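You operate a simulated robot arm through the tools that you are given. There is no shell and no other tool.

Carry out the task below with a simulated robot arm. There is one attempt and no reset: what you move stays moved.

TASK
Take the blue cloth and put it on top of the magnet plate. Fetch the box labelled "clips" from the bagging bench and set it on top of the red screen panel. Put the red packer labelled "2.55" from the bagging bench on the white pad and the red packer that says "3.75" on the shelf under the bagging bench. Stack the can marked "4.35" from the teal trolley top on top of the can marked "1.05". The order is free. Set down upright: blue cloth, box.

The check looks at the end state, three seconds after you hand in, the way a careful person would. Anything else that was tipped, shoved, dropped, spilled or broken makes it a failure. Flat cloth is picked up by pressing the open fingertips on it (5 to 10 N) and closing them slowly along it; thin cloth reads only 2 to 8 mm in the jaws.

THE ROBOT
A 7-joint arm with a two-finger parallel gripper on a trunk, on a base that moves. Base frame: it is fixed to the floor where the robot stands at the start and does not move with it; the origin is under the middle of the robot, x ahead of it, y to its left, z up. Lengths are in m, angles in degrees, forces in N, time in s.
With the tool pointing down near the work surface it reaches from about 0.3 to 0.72 m from the robot's upright axis, wherever it stands. Its first joint turns from -166.0 to 166.0 degrees. Places, roughly: blue cloth (8x5x5 cm) [0.5, -0.1, 0.8]; blue lot can, green lot can, yellow lot can [2.75, 1.75, 0.75]; green box, orange box [1.75, -0.75, 1]; magnet plate (15x10x5 cm) [4.1, -2.6, 0.9]; red packer [1.75, -0.75, 1]; red screen panel [1.75, -0.25, 0.75]; shelf under the bagging bench [1.7, -0.7, 0.4]; white pad (8x8x2 cm) [1.6, -1, 0.9]. Payload 1.57 kg.
The tool frame sits at the grasp point between the pads (the TCP): z along the fingers, y along the line on which they close. The tips reach 0.03 m beyond it. The gripper opens to 0.08 m. The fingers are 0.017 m wide and 0.012 m thick; the gripper's body (0.04 by 0.082 m) begins 0.08 m behind the TCP.
Orientation is told as [roll, pitch, yaw] about the base's x, y, z axes, in that order, counted from this pose: with the fingers straight down and closing along the base's y, the tool's x points along the base's -x, its y along +y and its z along -z.

THE INTERFACE
- The arm moves only by the tool arm_command. Its argument "steps" is text: rows parted by semicolons, each of 7 numbers parted by spaces: the shift along the base's x, y, z in units of 500 mm (1.0 is 500 mm), then the turn, a rotation vector about the base's x, y, z in units of 60 degrees (1.0 is 60 degrees), then the gripper command, from -1 (fully open) to 1 (shut), values between in proportion. In form: tx ty tz rx ry rz jaw; .... A call has 1 to 20 rows; each row is the pose to reach, as a shift and turn from the pose commanded when the call began. A call with a number of a shift or a turn outside -1 to 1 is refused whole. Each row takes 0.2 s and may step no farther than 0.05 m and 8.6 degrees from the row before; otherwise, or with a gripper value out of range, the whole call is refused. A pose out of reach is approached as far as the arm can. The call stops where the force on the tool passes 40 N (or 10 N more than at its start, if that is more) or the arm is blocked; 0.2 s more then pass. Each finger travels about 0.072 m/s and halts on what it meets, pressing with about 38 N; the grip force reading is that of the motor and also rises with nothing between the fingers. The clock runs only during rows and for 0.2 s after the last one: add rows that repeat a pose to give the fingers time. The reply holds the time, the measured pose of the TCP, the force on the tool along the base axes, the opening and the grip force, in the units named above and with some noise, with the torque about the TCP (base axes, N m) and any sound that the robot's microphone picked up.
- Cameras (640 x 400 px; columns grow to the right, rows downward): "scene" is now at [0.0048, 0.1206, 1.4178]; the picture's right is [-0.23, -0.97, 0.00], its down [-0.60, 0.14, -0.79] and it looks along [0.76, -0.18, -0.62] (base axes); focal length 272 px, centre (320, 200). "wrist" rides on the gripper at [0.072, -0.007, -0.122] in the tool frame; the picture's right is [0.09, 1.00, 0.00], its down [-0.84, 0.08, -0.54] and it looks along [-0.54, 0.05, 0.84] (tool axes); focal length 238 px, centre (320, 200). There is no depth. A picture from a camera that has moved, and an enlarged one, comes with that camera's place and axes in the base frame and with its lens.
- get_image(camera): a new picture of that camera. No time passes.
- slide_trunk(by): slides the trunk up (or, below 0, down) by that many m; the arm and the scene camera ride with it, the base frame stays. It gives what a move gives, with no picture.
- steer(legs): drives the robot by 1 to 6 legs, each [ahead, left, turn to the left] in m, m and degrees, along the robot's own axes; the way and the turn of a leg run together, so that a leg with both is an arc; at most 1.5 m and 180 degrees a leg. The arm and the cameras ride along, it lands a little off, and it stops where it bumps. It gives what a move gives.
- turn_head(pan, tilt): turns the head with the scene camera to pan (to the left, within 86 degrees either way) and tilt (down, from -29 to 69), counted from straight ahead of the robot. It gives what a move gives.
- zoom(camera, box): a new picture of the part [left, top, right, bottom] of that camera's present view, enlarged. No time passes.
- hand_in(): hands the job in; it is judged then, once.

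Places have to be worked out from the pictures, the camera data and where the tool is seen. Open the gripper and draw the arm clear of the work before you hand the job in, unless the task says otherwise.

The tools are called after ">>>" as name(argument=value, ...) on one line, values as JSON. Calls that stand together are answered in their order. arm_command: Moves the arm, as the interface text tells. Its arguments: {"type":"object","properties":{"steps":{"type":"string"}},"required":["steps"]} The other tools are called the same way: slide_trunk (by) moves the trunk up or down; steer (legs) drives the base; turn_head (pan, tilt) turns the head that bears the scene camera; get_image (camera) takes a picture; zoom (camera, box) takes an enlarged picture of a part of a camera's view; hand_in () hands the job in.

At the start:

```text
time: 0.0
ee_pos: [0.4353, 0.0623, 1.0919]
orientation: [0.1, 0.0, 0.0]
ft_force: [0.3, -0.1, -0.5]
ft_torque: [-0.01, 0.02, 0.03]
gripper_width: 0.08
finger_force: 0.0
trunk travel left (down, up): [-0.225, 0.255]
robot x, y, heading: [-0.0009, -0.0028, 0.1]
head pan, tilt (commanded): [-13.3, 38.2]
```

scene: 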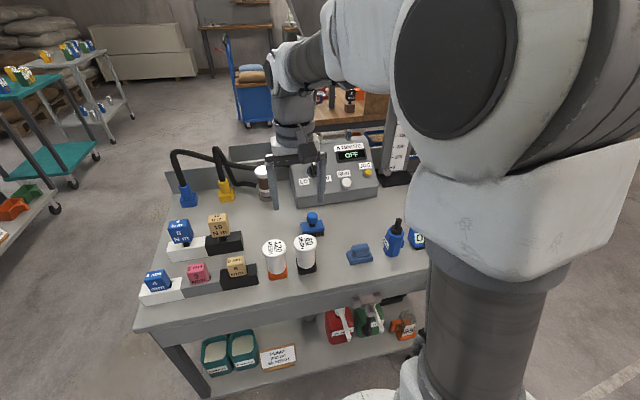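
wrist: 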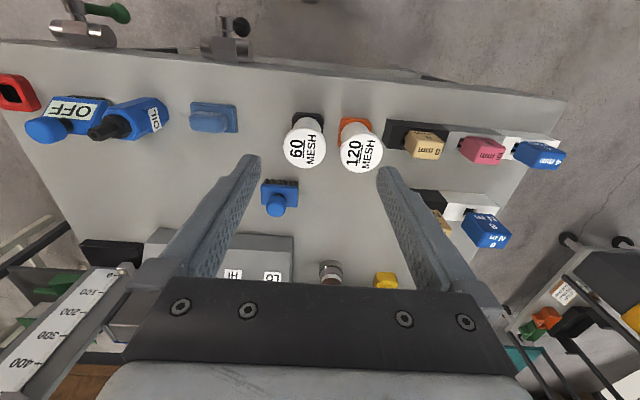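

I start by looking at the scene more closely: zooming in on the bench to find the blue cloth.

>>> zoom(camera="scene", box=[240, 180, 440, 305])

>>> zoom(camera="wrist", box=[0, 50, 320, 250])

>>> zoom(camera="scene", box=[0, 0, 320, 200])

```text
3.20 times, centred on (340, 242) of scene
camera zoom: at [0.0048, 0.1206, 1.4178], right [-0.23, -0.97, 0.0], down [-0.6, 0.14, -0.79], along [0.76, -0.18, -0.62], focal length 872 px, centre (256, 64)
```

zoom: 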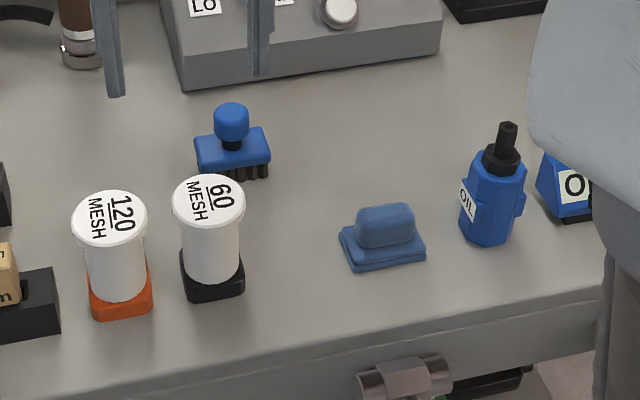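

```text
2.00 times, centred on (160, 150) of wrist
camera zoom: at [0.365, 0.0574, 1.2142], right [-0.09, 1.0, 0.0], down [0.84, 0.08, 0.54], along [0.54, 0.05, -0.84], focal length 477 px, centre (640, 300)
```

zoom: 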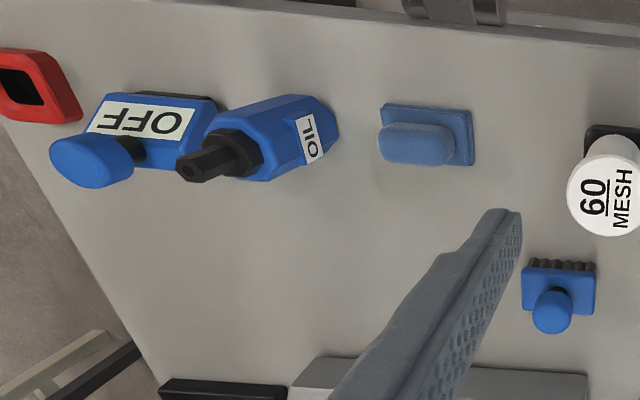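

```text
2.00 times, centred on (160, 100) of scene
camera zoom: at [0.0048, 0.1206, 1.4178], right [-0.23, -0.97, 0.0], down [-0.6, 0.14, -0.79], along [0.76, -0.18, -0.62], focal length 545 px, centre (640, 400)
```

zoom: 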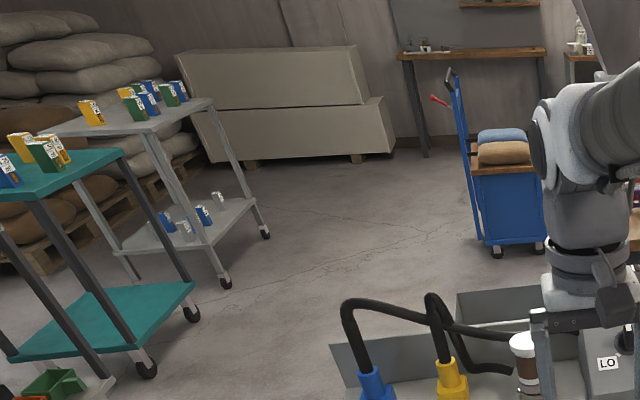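

The cloth is a folded blue block with a ridge near [0.475, -0.11, ~0.79]. I look around with the head before moving.

>>> turn_head(pan=-60, tilt=25)

>>> get_image(camera="scene")

>>> turn_head(pan=40, tilt=20)

>>> get_image(camera="scene")

>>> turn_head(pan=0, tilt=15)

>>> get_image(camera="scene")

```text
time: 1.1
ee_pos: [0.4368, 0.0627, 1.0925]
orientation: [-0.1, 0.0, 0.0]
ft_force: [0.7, -0.4, 0.3]
ft_torque: [0.0, -0.01, 0.0]
gripper_width: 0.0801
finger_force: 0.1
trunk travel left (down, up): [-0.225, 0.255]
robot x, y, heading: [0.0016, -0.0007, 0.1]
head pan, tilt (commanded): [-60.0, 25.0]
```

```text
taken
camera scene: at [-0.033, 0.0607, 1.4384], right [-0.87, -0.5, 0.0], down [-0.21, 0.37, -0.91], along [0.45, -0.78, -0.42], focal length 272 px, centre (320, 200)
```

scene: 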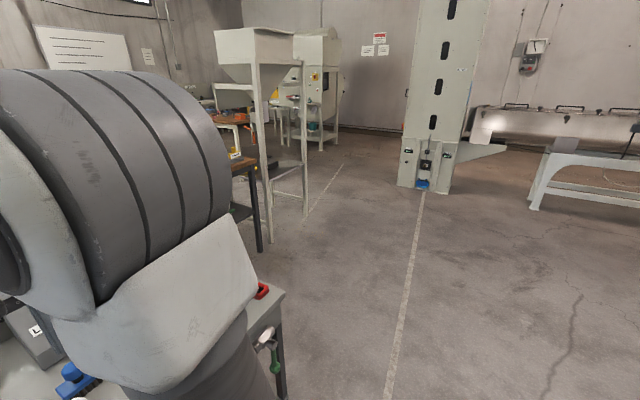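

```text
time: 2.9
ee_pos: [0.4363, 0.0633, 1.0925]
orientation: [0.0, 0.0, 0.0]
ft_force: [0.6, 0.0, 0.3]
ft_torque: [-0.03, 0.04, -0.01]
gripper_width: 0.08
finger_force: 0.0
trunk travel left (down, up): [-0.225, 0.255]
robot x, y, heading: [-0.0014, -0.0015, -0.0]
head pan, tilt (commanded): [40.0, 20.0]
```

```text
taken
camera scene: at [-0.0077, 0.2002, 1.4465], right [0.64, -0.77, 0.0], down [-0.26, -0.22, -0.94], along [0.72, 0.6, -0.34], focal length 272 px, centre (320, 200)
```

scene: 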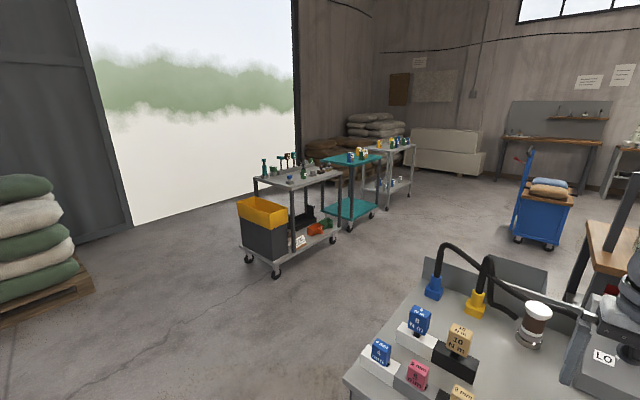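

```text
time: 4.0
ee_pos: [0.4358, 0.0629, 1.0925]
orientation: [0.0, 0.0, 0.0]
ft_force: [0.1, -0.3, 0.5]
ft_torque: [0.02, 0.0, 0.04]
gripper_width: 0.0801
finger_force: 0.1
trunk travel left (down, up): [-0.225, 0.255]
robot x, y, heading: [-0.0001, 0.003, 0.0]
head pan, tilt (commanded): [0.0, 15.0]
```

```text
taken
camera scene: at [0.0143, 0.1405, 1.4546], right [0.0, -1.0, 0.0], down [-0.26, 0.0, -0.97], along [0.97, 0.0, -0.26], focal length 272 px, centre (320, 200)
```

scene: 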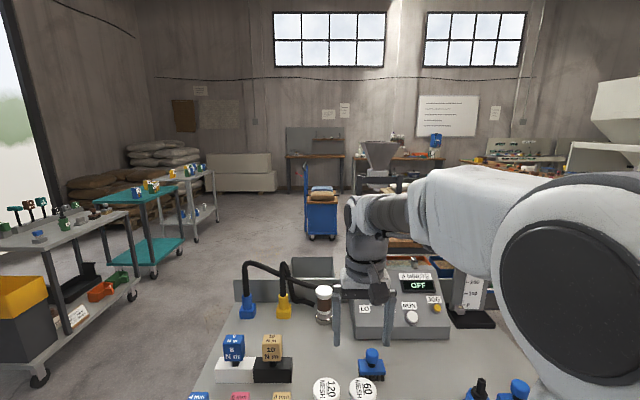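

The bench in front is mapped roughly; now I move the open gripper above the cloth while turning it 60° about vertical (toward closing along x), to look from closer.

>>> arm_command(steps="0.0085 -0.0433 0 0 0 0.125 -1; 0.017 -0.0866 0 0 0 0.25 -1; 0.0255 -0.13 0 0 0 0.375 -1; 0.034 -0.173 0 0 0 0.5 -1; 0.0425 -0.2165 0 0 0 0.625 -1; 0.051 -0.26 0 0 0 0.75 -1; 0.0595 -0.303 0 0 0 0.875 -1; 0.068 -0.346 0 0 0 1.0 -1")

>>> get_image(camera="wrist")

```text
time: 5.8
ee_pos: [0.4692, -0.1102, 1.0905]
orientation: [-0.1, -0.1, 60.1]
ft_force: [-0.4, -0.5, 0.9]
ft_torque: [-0.01, 0.01, -0.04]
gripper_width: 0.0799
finger_force: 0.1
trunk travel left (down, up): [-0.225, 0.255]
robot x, y, heading: [0.0023, -0.0007, 0.2]
head pan, tilt (commanded): [0.0, 15.0]
```

```text
taken
camera wrist: at [0.4397, -0.1747, 1.213], right [-0.91, 0.42, 0.0], down [0.35, 0.76, 0.54], along [0.23, 0.49, -0.84], focal length 238 px, centre (320, 200)
```

wrist: 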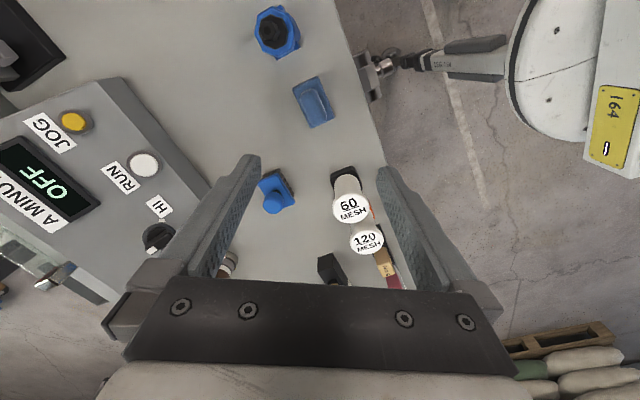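

The cloth shows at about (313,102) in the wrist view. I zoom in to measure its centre and angle.

>>> zoom(camera="wrist", box=[260, 60, 380, 135])

```text
5.33 times, centred on (320, 98) of wrist
camera zoom: at [0.4397, -0.1747, 1.213], right [-0.91, 0.42, 0.0], down [0.35, 0.76, 0.54], along [0.23, 0.49, -0.84], focal length 1271 px, centre (320, 747)
```

zoom: 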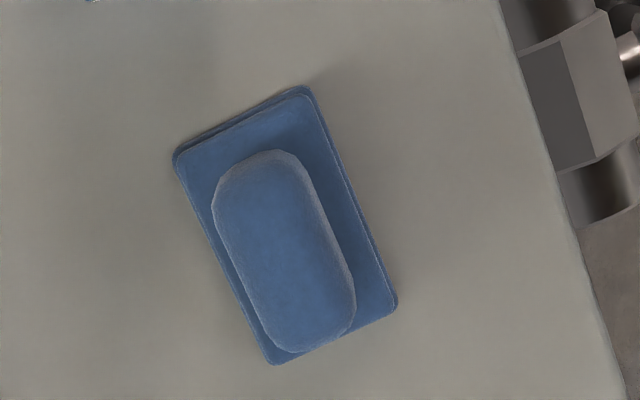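

Computed: the cloth's long axis lies along base y, centre about [0.481, -0.109]. I finish the turn to 90° (fingers close along x) and come down partway to re-measure height.

>>> arm_command(steps="0.006 0 -0.05 0 0 0.125 -1; 0.012 0 -0.1 0 0 0.25 -1; 0.018 0 -0.15 0 0 0.375 -1; 0.024 0 -0.2 0 0 0.5 -1; 0.024 0 -0.2 0 0 0.5 -1")

>>> get_image(camera="wrist")

>>> turn_head(pan=-20, tilt=50)

>>> get_image(camera="scene")

```text
time: 7.0
ee_pos: [0.4831, -0.1095, 0.9921]
orientation: [0.1, 0.0, 90.1]
ft_force: [0.0, -0.3, 0.4]
ft_torque: [0.0, 0.0, 0.04]
gripper_width: 0.0801
finger_force: 0.0
trunk travel left (down, up): [-0.225, 0.255]
robot x, y, heading: [-0.0006, 0.0007, -0.0]
head pan, tilt (commanded): [0.0, 15.0]
```

```text
taken
camera wrist: at [0.4896, -0.1808, 1.1148], right [-1.0, -0.09, 0.0], down [-0.08, 0.84, 0.54], along [-0.05, 0.54, -0.84], focal length 238 px, centre (320, 200)
```

wrist: 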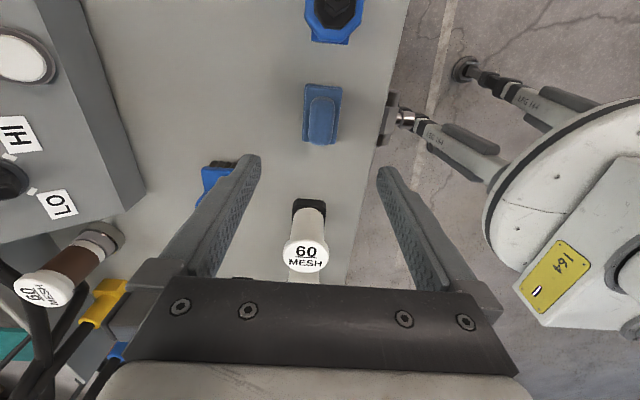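

```text
time: 8.0
ee_pos: [0.4823, -0.1097, 0.993]
orientation: [0.0, 0.0, 90.0]
ft_force: [0.3, 0.1, -0.6]
ft_torque: [-0.04, -0.02, -0.01]
gripper_width: 0.0802
finger_force: 0.0
trunk travel left (down, up): [-0.225, 0.255]
robot x, y, heading: [-0.0018, -0.0014, 0.0]
head pan, tilt (commanded): [-20.0, 50.0]
```

```text
taken
camera scene: at [-0.0067, 0.1141, 1.401], right [-0.34, -0.94, 0.0], down [-0.72, 0.26, -0.64], along [0.6, -0.22, -0.77], focal length 272 px, centre (320, 200)
```

scene: 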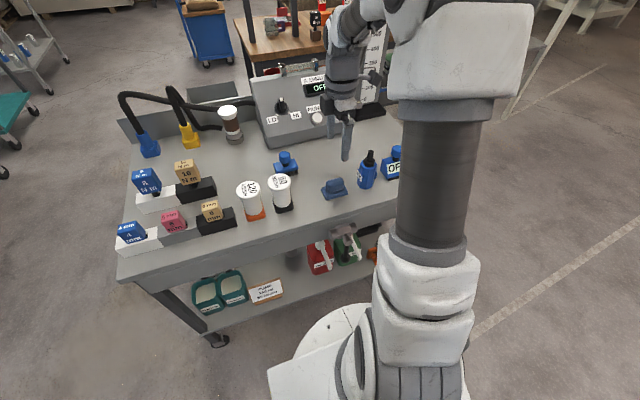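

The cloth now lies on the tool axis. I zoom both cameras to judge its height and the ridge.

>>> zoom(camera="wrist", box=[280, 70, 376, 160])

>>> zoom(camera="scene", box=[270, 90, 430, 215])

```text
4.44 times, centred on (328, 115) of wrist
camera zoom: at [0.4894, -0.1807, 1.115], right [-1.0, -0.09, 0.0], down [-0.08, 0.84, 0.54], along [-0.05, 0.54, -0.84], focal length 1059 px, centre (284, 578)
```

zoom: 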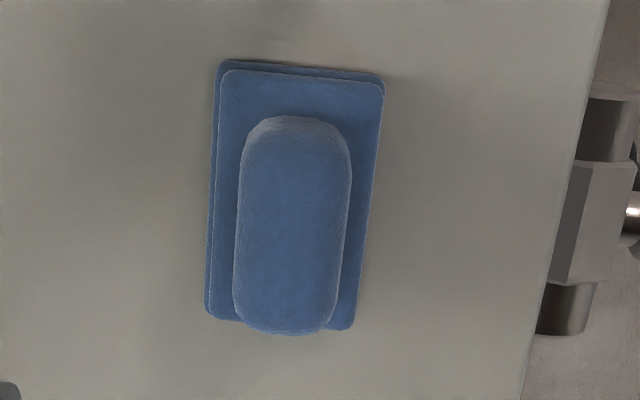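

```text
3.20 times, centred on (350, 152) of scene
camera zoom: at [-0.0067, 0.1141, 1.401], right [-0.34, -0.94, 0.0], down [-0.72, 0.26, -0.64], along [0.6, -0.22, -0.77], focal length 872 px, centre (224, 352)
```

zoom: 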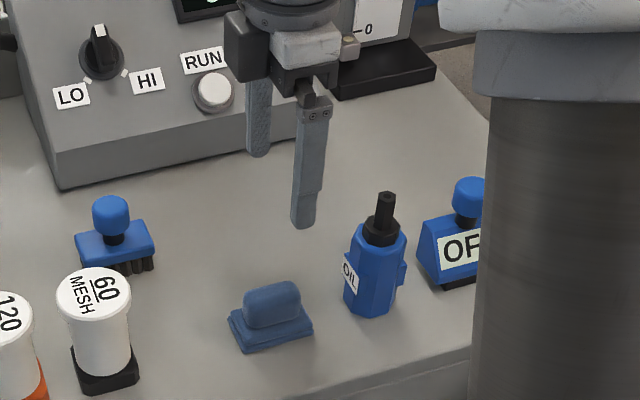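

Table top works out to ~0.795–0.80, plate of the cloth ~1.5 cm thick, ridge ~3 cm wide centred at [0.4805, -0.1065]. I descend so the tips sit just above the plate, beside the ridge, without closing yet.

>>> arm_command(steps="-0.001 0.002 -0.08 0 0 0 -1; -0.002 0.004 -0.16 0 0 0 -1; -0.003 0.006 -0.22 0 0 0 -1; -0.004 0.006 -0.28 0 0 0 -1; -0.004 0.006 -0.28 0 0 0 -1")

>>> get_image(camera="wrist")

>>> zoom(camera="scene", box=[270, 90, 430, 215])

```text
time: 9.2
ee_pos: [0.4796, -0.1053, 0.8525]
orientation: [0.0, 0.0, 89.9]
ft_force: [0.7, -0.4, 0.6]
ft_torque: [-0.01, -0.01, -0.02]
gripper_width: 0.0804
finger_force: 0.0
trunk travel left (down, up): [-0.225, 0.255]
robot x, y, heading: [-0.0002, 0.002, 0.0]
head pan, tilt (commanded): [-20.0, 50.0]
```

```text
taken
camera wrist: at [0.4866, -0.176, 0.9743], right [-1.0, -0.09, 0.0], down [-0.08, 0.84, 0.54], along [-0.05, 0.54, -0.84], focal length 238 px, centre (320, 200)
```

wrist: 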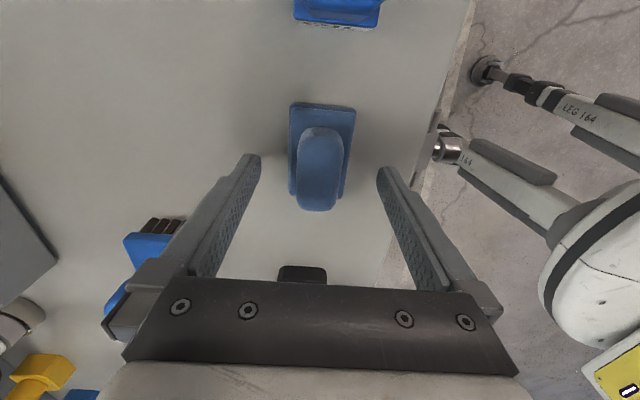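

```text
3.20 times, centred on (350, 152) of scene
camera zoom: at [-0.0067, 0.114, 1.4009], right [-0.34, -0.94, 0.0], down [-0.72, 0.26, -0.64], along [0.6, -0.22, -0.77], focal length 872 px, centre (224, 352)
```

zoom: 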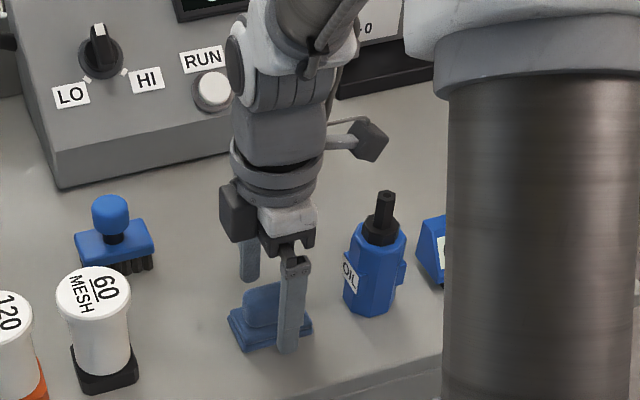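

Fingers straddle the ridge symmetrically, tips at about 0.822. I lower 4 mm more and close gently on the ridge.

>>> arm_command(steps="0 0 -0.008 0 0 0 -1; 0 0 -0.008 0 0 0 0; 0 0 -0.008 0 0 0 0.3; 0 0 -0.008 0 0 0 0.6; 0 0 -0.008 0 0 0 0.8; 0 0 -0.008 0 0 0 1; 0 0 -0.008 0 0 0 1; 0 0 -0.008 0 0 0 1")

>>> get_image(camera="wrist")

```text
time: 11.0
ee_pos: [0.4791, -0.1051, 0.8475]
orientation: [0.0, 0.0, 90.1]
ft_force: [-0.2, 0.6, -0.1]
ft_torque: [0.02, 0.0, 0.0]
gripper_width: 0.0267
finger_force: 37.7
trunk travel left (down, up): [-0.225, 0.255]
robot x, y, heading: [-0.0019, 0.0002, -0.6]
head pan, tilt (commanded): [-20.0, 50.0]
```

```text
taken
camera wrist: at [0.487, -0.1765, 0.9699], right [-1.0, -0.09, 0.0], down [-0.08, 0.84, 0.54], along [-0.05, 0.54, -0.84], focal length 238 px, centre (320, 200)
```

wrist: 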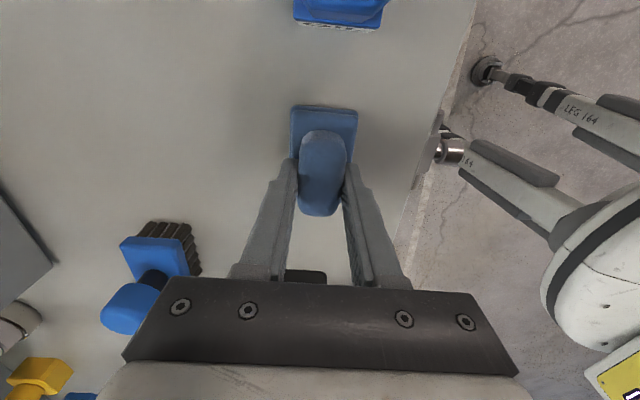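

Gripped at 2.7 cm with full force. I lift straight up and check that the cloth comes along.

>>> arm_command(steps="0 0 0.04 0 0 0 1; 0 0 0.1 0 0 0 1; 0 0 0.17 0 0 0 1; 0 0 0.25 0 0 0 1; 0 0 0.33 0 0 0 1; 0 0 0.41 0 0 0 1; 0 0 0.41 0 0 0 1")

>>> get_image(camera="wrist")

>>> get_image(camera="scene")

```text
time: 12.6
ee_pos: [0.4789, -0.1061, 1.0517]
orientation: [0.0, 0.0, 90.0]
ft_force: [-0.1, 0.1, -1.6]
ft_torque: [0.02, 0.02, -0.03]
gripper_width: 0.0269
finger_force: 37.6
trunk travel left (down, up): [-0.225, 0.255]
robot x, y, heading: [-0.0009, -0.0038, -0.2]
head pan, tilt (commanded): [-20.0, 50.0]
```

```text
taken
camera wrist: at [0.4873, -0.1777, 1.1741], right [-1.0, -0.09, 0.0], down [-0.08, 0.84, 0.54], along [-0.05, 0.54, -0.84], focal length 238 px, centre (320, 200)
```

wrist: 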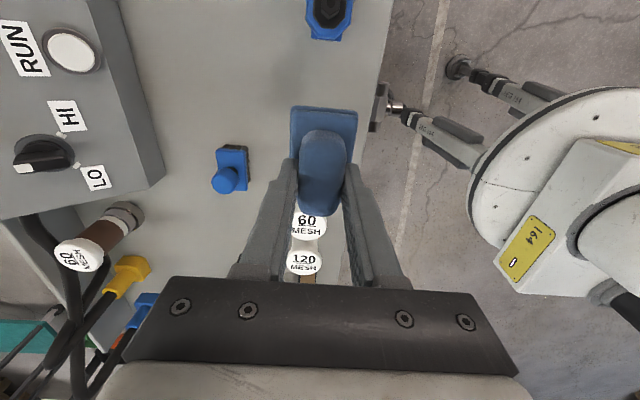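

```text
taken
camera scene: at [-0.0068, 0.1141, 1.4009], right [-0.34, -0.94, 0.0], down [-0.72, 0.26, -0.64], along [0.6, -0.22, -0.77], focal length 272 px, centre (320, 200)
```

scene: 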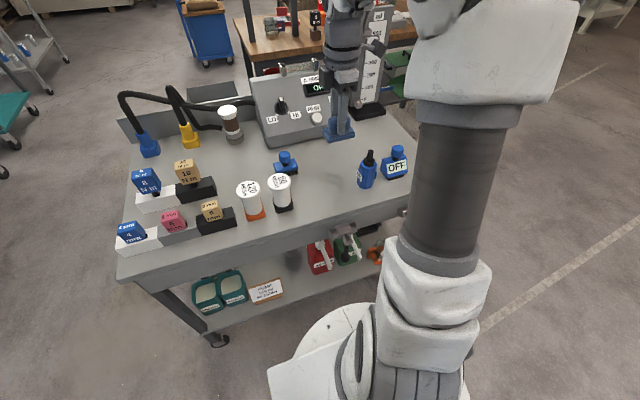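

The cloth is held level. Before driving I look to the far right and left for obstacles.

>>> turn_head(pan=-86, tilt=25)

>>> get_image(camera="scene")

>>> turn_head(pan=86, tilt=25)

>>> get_image(camera="scene")

```text
time: 13.9
ee_pos: [0.4796, -0.1062, 1.051]
orientation: [0.0, 0.0, 90.0]
ft_force: [-0.9, 0.4, -1.1]
ft_torque: [0.03, 0.0, -0.02]
gripper_width: 0.0273
finger_force: 37.4
trunk travel left (down, up): [-0.225, 0.255]
robot x, y, heading: [-0.002, -0.0023, 0.1]
head pan, tilt (commanded): [-85.9, 25.0]
```

```text
taken
camera scene: at [-0.0725, 0.0485, 1.4384], right [-1.0, -0.07, 0.0], down [-0.03, 0.42, -0.91], along [0.06, -0.9, -0.42], focal length 272 px, centre (320, 200)
```

scene: 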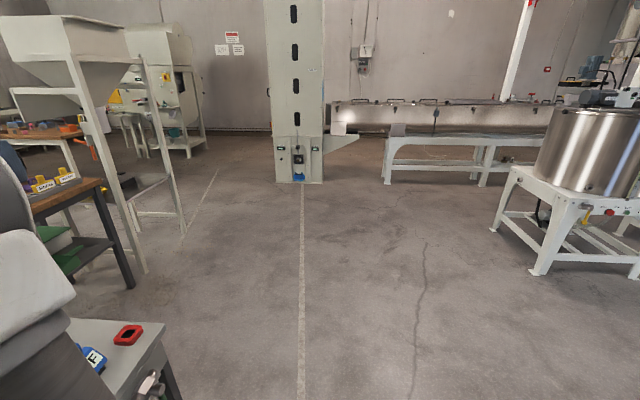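

```text
time: 16.6
ee_pos: [0.4805, -0.107, 1.0518]
orientation: [-0.1, 0.0, 90.0]
ft_force: [-0.5, -0.2, -0.6]
ft_torque: [0.02, 0.03, 0.01]
gripper_width: 0.0268
finger_force: 37.6
trunk travel left (down, up): [-0.225, 0.255]
robot x, y, heading: [0.0007, -0.0006, 0.1]
head pan, tilt (commanded): [85.9, 25.0]
```

```text
taken
camera scene: at [-0.0725, 0.2323, 1.4384], right [1.0, -0.07, 0.0], down [-0.03, -0.42, -0.91], along [0.06, 0.9, -0.42], focal length 272 px, centre (320, 200)
```

scene: 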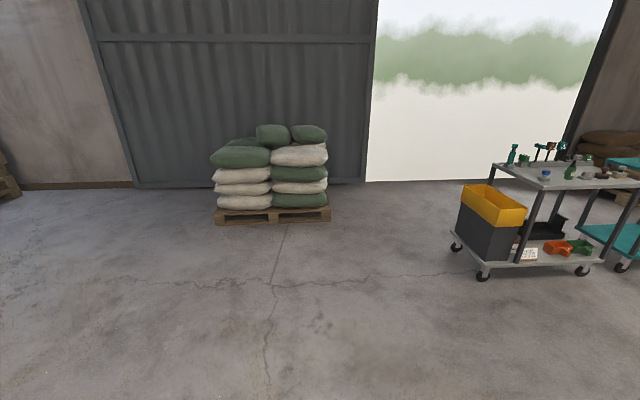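

The right-hand aisle is open (hopper stand at about x 1.45, y −1.6…−2.2; elevator at [0.4, −3.75]). I back off from the bench and strafe right, then look toward the magnet plate.

>>> steer(legs=[[-0.3, 0, 0], [0, -1.3, 0]])

>>> turn_head(pan=0, tilt=20)

>>> get_image(camera="scene")

>>> turn_head(pan=-45, tilt=20)

>>> get_image(camera="scene")

```text
time: 28.6
ee_pos: [0.169, -1.4085, 1.0511]
orientation: [0.0, 0.0, 89.5]
ft_force: [0.3, -0.6, -0.5]
ft_torque: [0.02, -0.02, 0.0]
gripper_width: 0.0269
finger_force: 37.1
trunk travel left (down, up): [-0.225, 0.255]
robot x, y, heading: [-0.3069, -1.2986, -0.3]
head pan, tilt (commanded): [85.9, 25.0]
```

```text
time: 30.2
ee_pos: [0.1696, -1.4098, 1.0517]
orientation: [0.0, 0.0, 89.6]
ft_force: [0.2, 0.3, 0.0]
ft_torque: [0.0, 0.0, -0.01]
gripper_width: 0.0268
finger_force: 37.6
trunk travel left (down, up): [-0.225, 0.255]
robot x, y, heading: [-0.3127, -1.3013, -0.5]
head pan, tilt (commanded): [0.0, 20.0]
```

```text
taken
camera scene: at [-0.2938, -1.1577, 1.4465], right [-0.01, -1.0, 0.0], down [-0.34, 0.0, -0.94], along [0.94, -0.01, -0.34], focal length 272 px, centre (320, 200)
```

scene: 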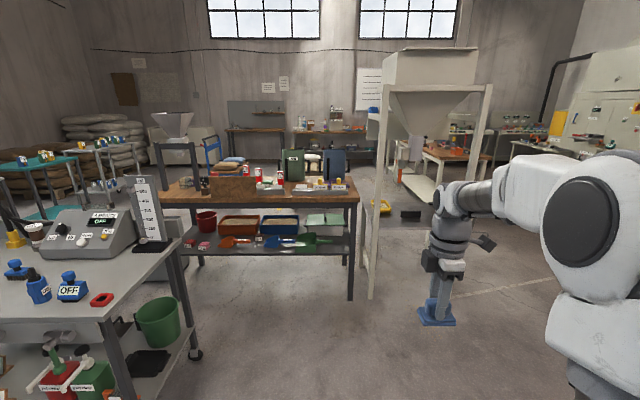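

```text
time: 31.4
ee_pos: [0.1707, -1.409, 1.0512]
orientation: [0.0, 0.1, 89.5]
ft_force: [-0.2, -0.1, -0.1]
ft_torque: [-0.02, -0.01, 0.0]
gripper_width: 0.0271
finger_force: 37.4
trunk travel left (down, up): [-0.225, 0.255]
robot x, y, heading: [-0.3091, -1.2997, -0.4]
head pan, tilt (commanded): [-45.0, 20.0]
```

```text
taken
camera scene: at [-0.3216, -1.2233, 1.4465], right [-0.71, -0.7, 0.0], down [-0.24, 0.24, -0.94], along [0.66, -0.67, -0.34], focal length 272 px, centre (320, 200)
```

scene: 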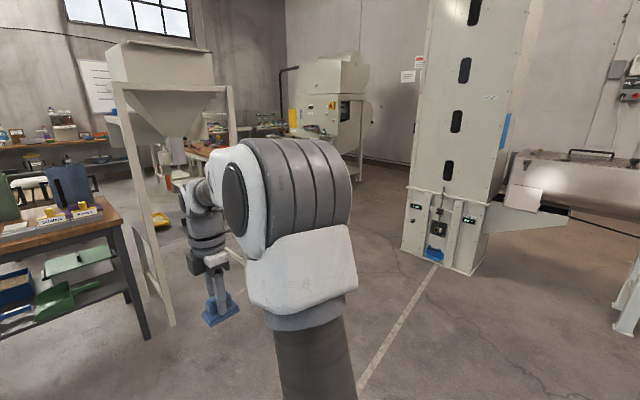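

I zoom toward where the magnet plate should appear and to the bagging bench for an overview.

>>> turn_head(pan=-5, tilt=20)

>>> zoom(camera="scene", box=[320, 60, 520, 185])

>>> zoom(camera="scene", box=[130, 130, 370, 280])

```text
time: 32.4
ee_pos: [0.1703, -1.4091, 1.0521]
orientation: [0.0, 0.0, 89.5]
ft_force: [-0.3, -0.4, -1.5]
ft_torque: [0.0, 0.0, -0.01]
gripper_width: 0.0269
finger_force: 37.9
trunk travel left (down, up): [-0.225, 0.255]
robot x, y, heading: [-0.3105, -1.2963, -0.3]
head pan, tilt (commanded): [-5.0, 20.0]
```

```text
3.20 times, centred on (420, 122) of scene
camera zoom: at [-0.2942, -1.166, 1.4465], right [-0.1, -1.0, 0.0], down [-0.34, 0.03, -0.94], along [0.94, -0.09, -0.34], focal length 872 px, centre (0, 448)
```

zoom: 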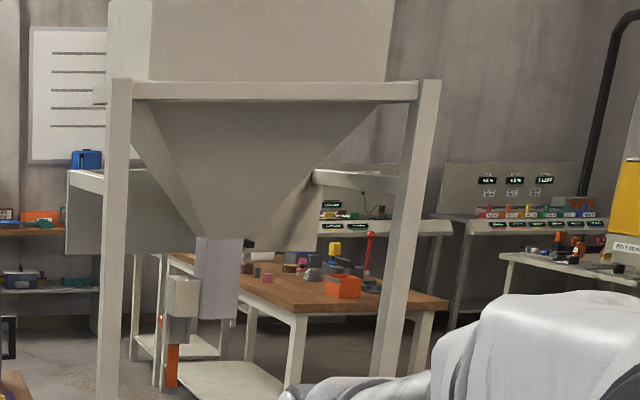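

```text
2.67 times, centred on (250, 205) of scene
camera zoom: at [-0.2942, -1.166, 1.4465], right [-0.1, -1.0, 0.0], down [-0.34, 0.03, -0.94], along [0.94, -0.09, -0.34], focal length 726 px, centre (507, 187)
```

zoom: 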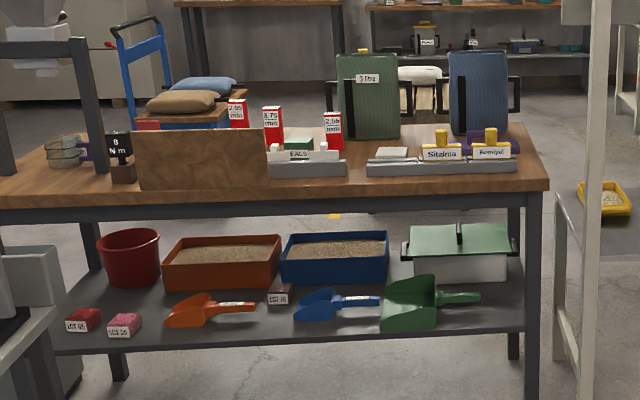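

The wood table with the magnet plate lies beyond the hopper stand. I drive to the gap at roughly [0.6, −2.8] to get a clear view of it.

>>> steer(legs=[[0, -1.4, 0], [0.7, 0, 0]])

>>> turn_head(pan=0, tilt=20)

>>> get_image(camera="scene")

>>> turn_head(pan=30, tilt=20)

>>> get_image(camera="scene")

```text
time: 47.6
ee_pos: [0.8625, -2.7863, 1.0522]
orientation: [0.0, 0.0, 90.1]
ft_force: [0.6, 0.1, -0.6]
ft_torque: [-0.01, -0.02, 0.01]
gripper_width: 0.027
finger_force: 37.8
trunk travel left (down, up): [-0.225, 0.255]
robot x, y, heading: [0.3814, -2.683, 0.2]
head pan, tilt (commanded): [-5.0, 20.0]
```

```text
time: 48.2
ee_pos: [0.8639, -2.7865, 1.0506]
orientation: [0.0, 0.0, 90.2]
ft_force: [-1.0, 0.2, -0.9]
ft_torque: [-0.03, 0.03, 0.02]
gripper_width: 0.0268
finger_force: 37.3
trunk travel left (down, up): [-0.225, 0.255]
robot x, y, heading: [0.383, -2.6812, 0.0]
head pan, tilt (commanded): [0.0, 20.0]
```

```text
taken
camera scene: at [0.3971, -2.5405, 1.4465], right [0.0, -1.0, 0.0], down [-0.34, 0.0, -0.94], along [0.94, 0.0, -0.34], focal length 272 px, centre (320, 200)
```

scene: 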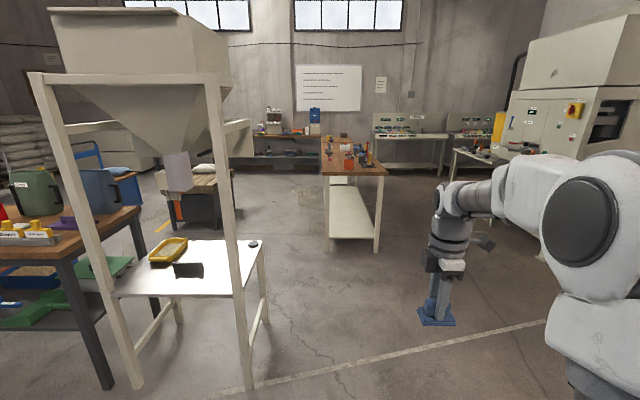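

```text
time: 49.2
ee_pos: [0.8637, -2.786, 1.052]
orientation: [0.0, 0.0, 90.2]
ft_force: [0.3, 0.8, 0.1]
ft_torque: [0.0, 0.02, -0.01]
gripper_width: 0.0271
finger_force: 37.4
trunk travel left (down, up): [-0.225, 0.255]
robot x, y, heading: [0.3844, -2.6809, 0.3]
head pan, tilt (commanded): [30.0, 20.0]
```

```text
taken
camera scene: at [0.3844, -2.494, 1.4465], right [0.5, -0.86, 0.0], down [-0.3, -0.17, -0.94], along [0.81, 0.47, -0.34], focal length 272 px, centre (320, 200)
```

scene: 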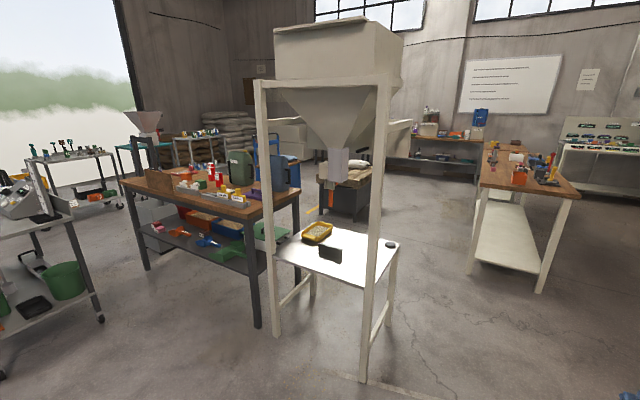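

The table is clear from its left side and near end. I zoom in on its top to identify the magnet plate.

>>> turn_head(pan=0, tilt=15)

>>> zoom(camera="scene", box=[290, 100, 418, 180])

```text
time: 50.1
ee_pos: [0.8631, -2.7862, 1.0521]
orientation: [0.0, -0.1, 90.2]
ft_force: [0.2, 0.3, -0.4]
ft_torque: [-0.02, -0.05, -0.02]
gripper_width: 0.0267
finger_force: 37.3
trunk travel left (down, up): [-0.225, 0.255]
robot x, y, heading: [0.3834, -2.6832, 0.2]
head pan, tilt (commanded): [0.0, 15.0]
```

```text
5.00 times, centred on (354, 140) of scene
camera zoom: at [0.3973, -2.5404, 1.4546], right [0.0, -1.0, 0.0], down [-0.26, 0.0, -0.97], along [0.97, 0.0, -0.26], focal length 1362 px, centre (150, 500)
```

zoom: 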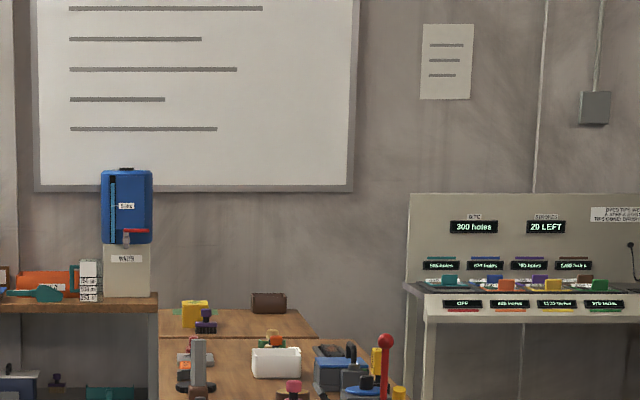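

Route planned: between the hopper stand's foot (~[1.95, −2.2]) and the table's corner (~[2.8, −2.6]) heading ~63°, then along the table's left side. First I drive to about [2.0, −2.9] and check the gap.

>>> steer(legs=[[1.5, -0.22, 0], [0.1, 0, 62]])

>>> turn_head(pan=0, tilt=35)

>>> get_image(camera="scene")

>>> turn_head(pan=-50, tilt=25)

>>> get_image(camera="scene")

```text
refused: leg 1 is longer than a leg can be; nothing moved
```

```text
time: 51.0
ee_pos: [0.8633, -2.7865, 1.0515]
orientation: [0.1, 0.0, 90.1]
ft_force: [0.1, 0.4, -0.2]
ft_torque: [0.01, 0.02, 0.0]
gripper_width: 0.0268
finger_force: 37.1
trunk travel left (down, up): [-0.225, 0.255]
robot x, y, heading: [0.3852, -2.6805, 0.4]
head pan, tilt (commanded): [0.0, 35.0]
```

```text
taken
camera scene: at [0.392, -2.5405, 1.4227], right [0.0, -1.0, 0.0], down [-0.57, 0.0, -0.82], along [0.82, 0.0, -0.57], focal length 272 px, centre (320, 200)
```

scene: 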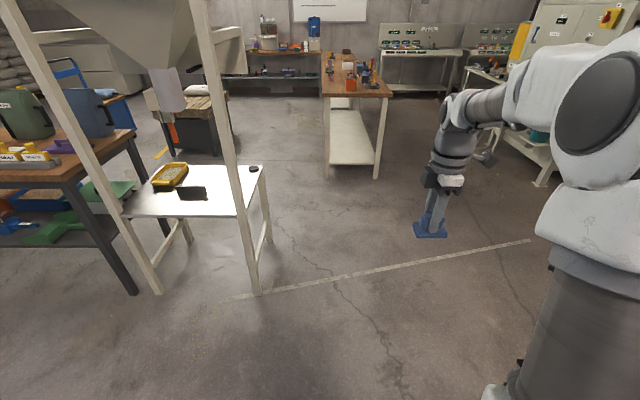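

```text
time: 52.2
ee_pos: [0.8633, -2.7857, 1.0514]
orientation: [0.0, 0.0, 90.3]
ft_force: [0.2, 0.4, -0.7]
ft_torque: [-0.05, 0.01, 0.01]
gripper_width: 0.0267
finger_force: 37.9
trunk travel left (down, up): [-0.225, 0.255]
robot x, y, heading: [0.3893, -2.6798, 0.3]
head pan, tilt (commanded): [-50.0, 25.0]
```

```text
taken
camera scene: at [0.3635, -2.6111, 1.4384], right [-0.76, -0.65, 0.0], down [-0.27, 0.32, -0.91], along [0.59, -0.69, -0.42], focal length 272 px, centre (320, 200)
```

scene: 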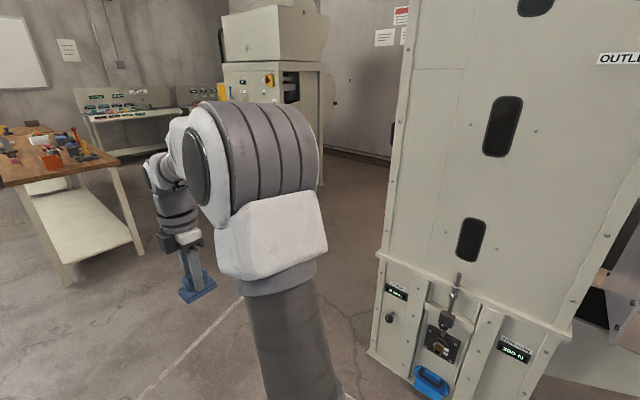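

The first leg was slightly too long; I split it. Table left edge is at about y −2.58, near edge x ≈ 2.8.

>>> steer(legs=[[1.3, -0.2, 0], [0.3, 0, 0], [0, 0, 62]])

>>> turn_head(pan=0, tilt=35)

>>> get_image(camera="scene")

>>> turn_head(pan=-60, tilt=25)

>>> get_image(camera="scene")

```text
time: 66.6
ee_pos: [2.3137, -2.5139, 1.0525]
orientation: [0.0, 0.0, 150.7]
ft_force: [0.5, -0.8, -1.2]
ft_torque: [0.01, 0.03, 0.01]
gripper_width: 0.0268
finger_force: 37.7
trunk travel left (down, up): [-0.225, 0.255]
robot x, y, heading: [1.9833, -2.8792, 60.9]
head pan, tilt (commanded): [-50.0, 25.0]
```

```text
time: 67.8
ee_pos: [2.314, -2.5142, 1.052]
orientation: [0.1, -0.1, 150.7]
ft_force: [0.4, -0.1, -0.3]
ft_torque: [0.0, 0.04, 0.03]
gripper_width: 0.0267
finger_force: 37.7
trunk travel left (down, up): [-0.225, 0.255]
robot x, y, heading: [1.9848, -2.8823, 60.7]
head pan, tilt (commanded): [0.0, 35.0]
```

```text
taken
camera scene: at [1.8691, -2.8042, 1.4227], right [0.87, -0.49, 0.0], down [-0.28, -0.5, -0.82], along [0.4, 0.71, -0.57], focal length 272 px, centre (320, 200)
```

scene: 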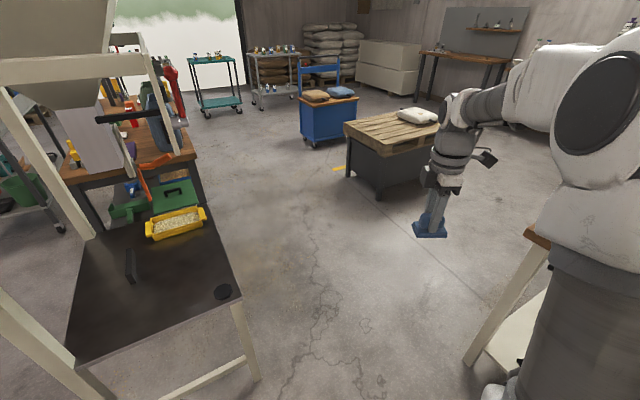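

```text
time: 69.1
ee_pos: [2.3143, -2.514, 1.0506]
orientation: [0.1, 0.0, 150.8]
ft_force: [-0.8, -0.6, -0.9]
ft_torque: [0.01, 0.04, 0.0]
gripper_width: 0.0271
finger_force: 37.2
trunk travel left (down, up): [-0.225, 0.255]
robot x, y, heading: [1.9881, -2.8778, 60.7]
head pan, tilt (commanded): [-60.0, 25.0]
```

```text
taken
camera scene: at [1.9181, -2.8798, 1.4384], right [0.01, -1.0, 0.0], down [-0.42, -0.01, -0.91], along [0.91, 0.01, -0.42], focal length 272 px, centre (320, 200)
```

scene: 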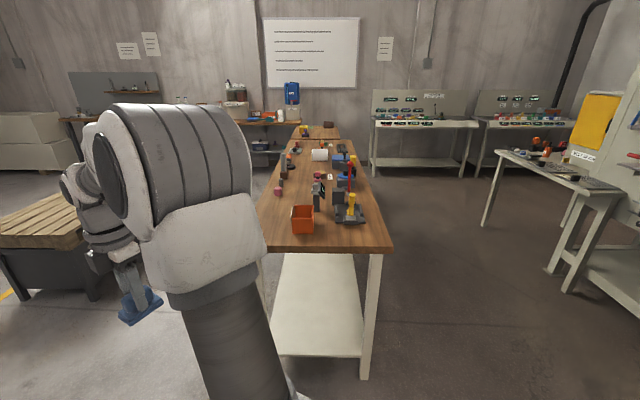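

Gap clearances are about 0.45–0.56 m either side. I pass through, turn to face the table (−y), and strafe along it toward x ≈ 4.

>>> steer(legs=[[1.05, -0.05, 0], [0, 0, -150.8], [0, 0.9, 0]])

>>> turn_head(pan=20, tilt=35)

>>> get_image(camera="scene")

```text
time: 91.2
ee_pos: [3.3696, -2.4221, 1.0524]
orientation: [0.0, 0.1, 2.2]
ft_force: [-0.2, -0.6, -0.3]
ft_torque: [0.0, -0.01, -0.03]
gripper_width: 0.0267
finger_force: 37.8
trunk travel left (down, up): [-0.225, 0.255]
robot x, y, heading: [3.4573, -1.9363, -87.7]
head pan, tilt (commanded): [-60.0, 25.0]
```

```text
time: 92.8
ee_pos: [3.3717, -2.4227, 1.0519]
orientation: [0.0, -0.1, 2.2]
ft_force: [0.3, 0.0, -0.8]
ft_torque: [0.02, -0.01, 0.02]
gripper_width: 0.0269
finger_force: 37.4
trunk travel left (down, up): [-0.225, 0.255]
robot x, y, heading: [3.4572, -1.937, -87.8]
head pan, tilt (commanded): [20.0, 35.0]
```

```text
taken
camera scene: at [3.629, -1.9348, 1.4227], right [-0.93, -0.38, 0.0], down [-0.22, 0.53, -0.82], along [0.31, -0.76, -0.57], focal length 272 px, centre (320, 200)
```

scene: 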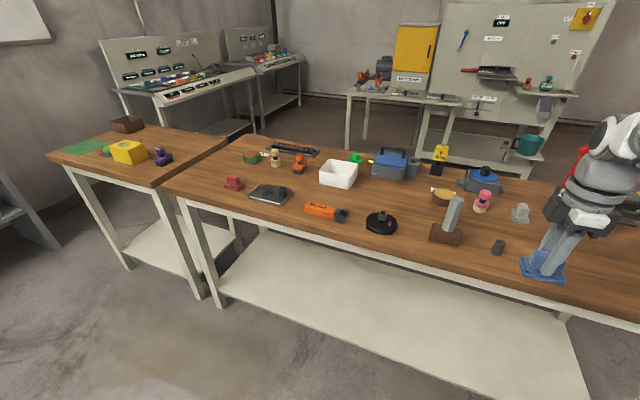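

The dark flat plate at about (270,193) matches the listed magnet plate position. I zoom in to confirm.

>>> zoom(camera="scene", box=[200, 130, 360, 230])

>>> zoom(camera="scene", box=[50, 110, 210, 210])

```text
4.00 times, centred on (280, 180) of scene
camera zoom: at [3.629, -1.9348, 1.4227], right [-0.93, -0.38, 0.0], down [-0.22, 0.53, -0.82], along [0.31, -0.76, -0.57], focal length 1090 px, centre (480, 280)
```

zoom: 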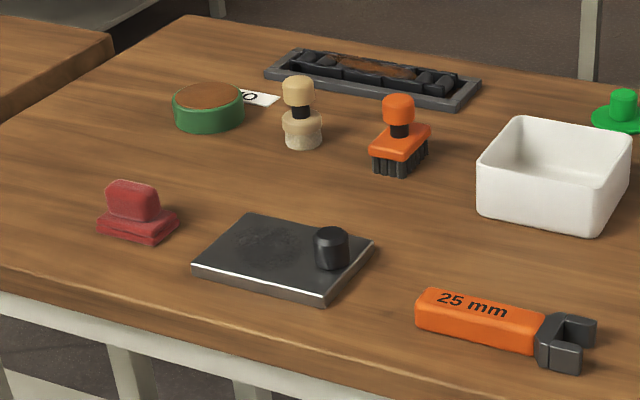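

```text
4.00 times, centred on (130, 160) of scene
camera zoom: at [3.629, -1.9348, 1.4227], right [-0.93, -0.38, 0.0], down [-0.22, 0.53, -0.82], along [0.31, -0.76, -0.57], focal length 1090 px, centre (1080, 360)
```

zoom: 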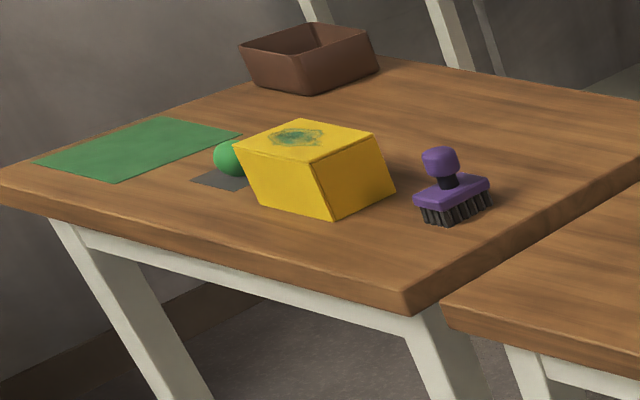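

That's the magnet plate (flat plate with a knob at its −x end): top spans about x 4.07–4.21, y −2.64–−2.735, knob at ~[4.09, −2.68]. I move the robot in front of it.

>>> steer(legs=[[0, 0.62, -2.3], [0.15, 0, 0]])

>>> turn_head(pan=0, tilt=50)

>>> get_image(camera="scene")

>>> get_image(camera="wrist")

```text
time: 99.2
ee_pos: [3.9792, -2.5579, 1.0519]
orientation: [0.0, 0.0, 0.5]
ft_force: [-0.8, -0.2, -1.4]
ft_torque: [0.01, 0.01, 0.01]
gripper_width: 0.0271
finger_force: 37.8
trunk travel left (down, up): [-0.225, 0.255]
robot x, y, heading: [4.0764, -2.0808, -89.8]
head pan, tilt (commanded): [20.0, 35.0]
```

```text
time: 100.0
ee_pos: [3.9787, -2.5587, 1.0524]
orientation: [0.0, 0.0, 0.5]
ft_force: [0.6, 0.1, 0.1]
ft_torque: [0.01, 0.01, 0.03]
gripper_width: 0.0268
finger_force: 37.6
trunk travel left (down, up): [-0.225, 0.255]
robot x, y, heading: [4.0851, -2.0761, -89.4]
head pan, tilt (commanded): [0.0, 50.0]
```

```text
taken
camera scene: at [4.2231, -2.0742, 1.401], right [-1.0, -0.01, 0.0], down [-0.01, 0.77, -0.64], along [0.01, -0.64, -0.77], focal length 272 px, centre (320, 200)
```

scene: 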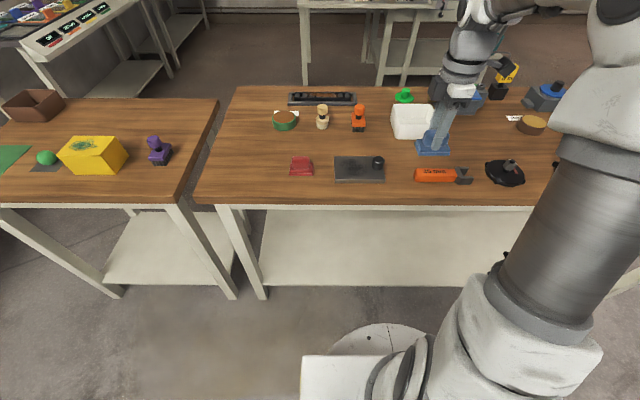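

```text
taken
camera wrist: at [3.9081, -2.5651, 1.1737], right [-0.1, 0.99, 0.0], down [0.84, 0.08, 0.54], along [0.54, 0.05, -0.84], focal length 238 px, centre (320, 200)
```

wrist: 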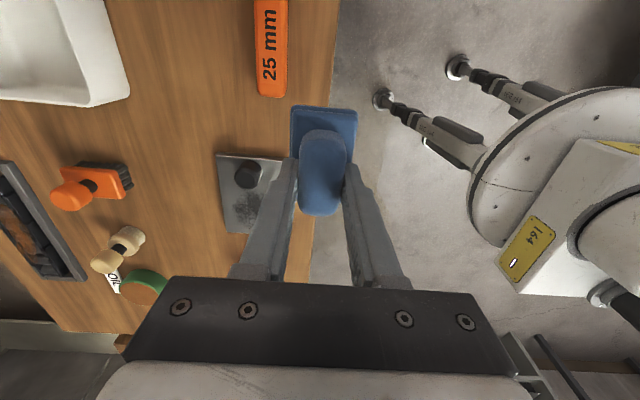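

I zoom on the plate in the scene view for accurate corners.

>>> zoom(camera="scene", box=[270, 130, 430, 230])

>>> zoom(camera="wrist", box=[200, 90, 360, 250])

```text
4.00 times, centred on (350, 180) of scene
camera zoom: at [4.2231, -2.0742, 1.401], right [-1.0, -0.01, 0.0], down [-0.01, 0.77, -0.64], along [0.01, -0.64, -0.77], focal length 1090 px, centre (200, 280)
```

zoom: 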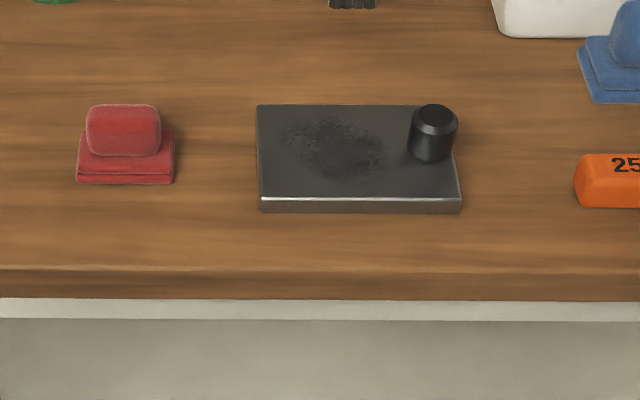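

```text
2.50 times, centred on (280, 170) of wrist
camera zoom: at [3.9081, -2.5651, 1.1737], right [-0.1, 0.99, 0.0], down [0.84, 0.08, 0.54], along [0.54, 0.05, -0.84], focal length 596 px, centre (420, 275)
```

zoom: 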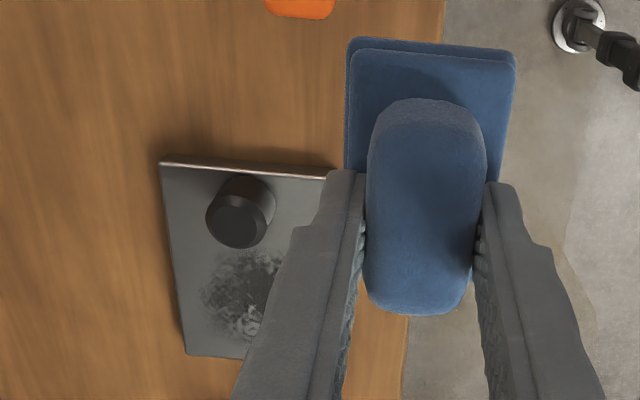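

From the wrist view the plate spans about x 4.057–4.209, y −2.706–−2.604 with the knob at its −x end (to ~4.087). I move the cloth above the free area at [4.147, −2.66], still high.

>>> arm_command(steps="0.067 -0.041 0 0 0 0 1; 0.134 -0.082 0 0 0 0 1; 0.201 -0.123 0 0 0 0 1; 0.268 -0.164 0 0 0 0 1; 0.336 -0.206 -0.02 0 0 0 1; 0.336 -0.206 -0.08 0 0 0 1; 0.336 -0.206 -0.12 0 0 0 1; 0.336 -0.206 -0.12 0 0 0 1")

>>> get_image(camera="wrist")

>>> zoom(camera="scene", box=[270, 80, 430, 230])

```text
time: 101.8
ee_pos: [4.1479, -2.6616, 0.9921]
orientation: [0.0, -0.1, 0.4]
ft_force: [0.3, -0.6, -0.2]
ft_torque: [-0.04, 0.01, 0.0]
gripper_width: 0.027
finger_force: 37.8
trunk travel left (down, up): [-0.225, 0.255]
robot x, y, heading: [4.0796, -2.0775, -89.8]
head pan, tilt (commanded): [0.0, 50.0]
```

```text
taken
camera wrist: at [4.0769, -2.6691, 1.1142], right [-0.1, 1.0, 0.0], down [0.84, 0.08, 0.54], along [0.54, 0.05, -0.84], focal length 238 px, centre (320, 200)
```

wrist: 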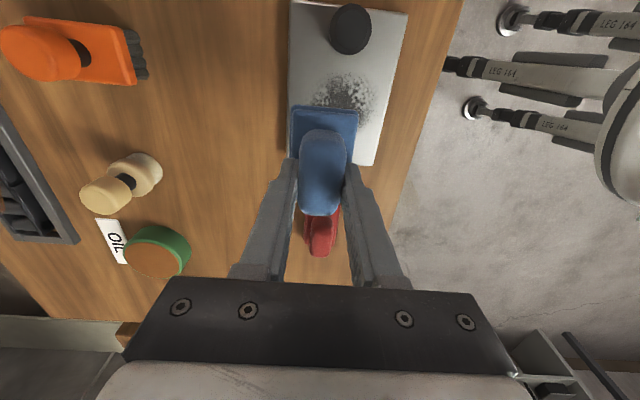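

```text
2.67 times, centred on (350, 155) of scene
camera zoom: at [4.223, -2.0742, 1.4009], right [-1.0, -0.01, 0.0], down [-0.01, 0.77, -0.64], along [0.0, -0.64, -0.77], focal length 726 px, centre (240, 320)
```

zoom: 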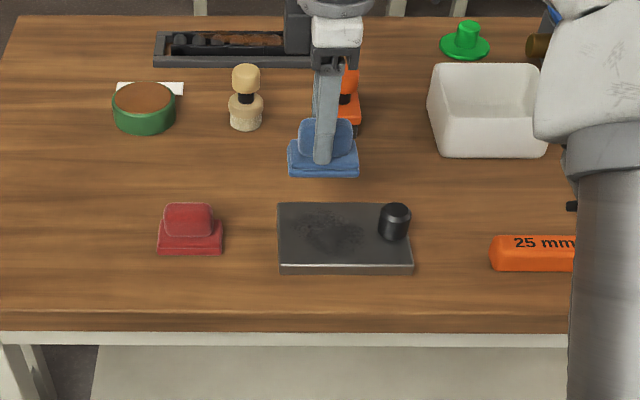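

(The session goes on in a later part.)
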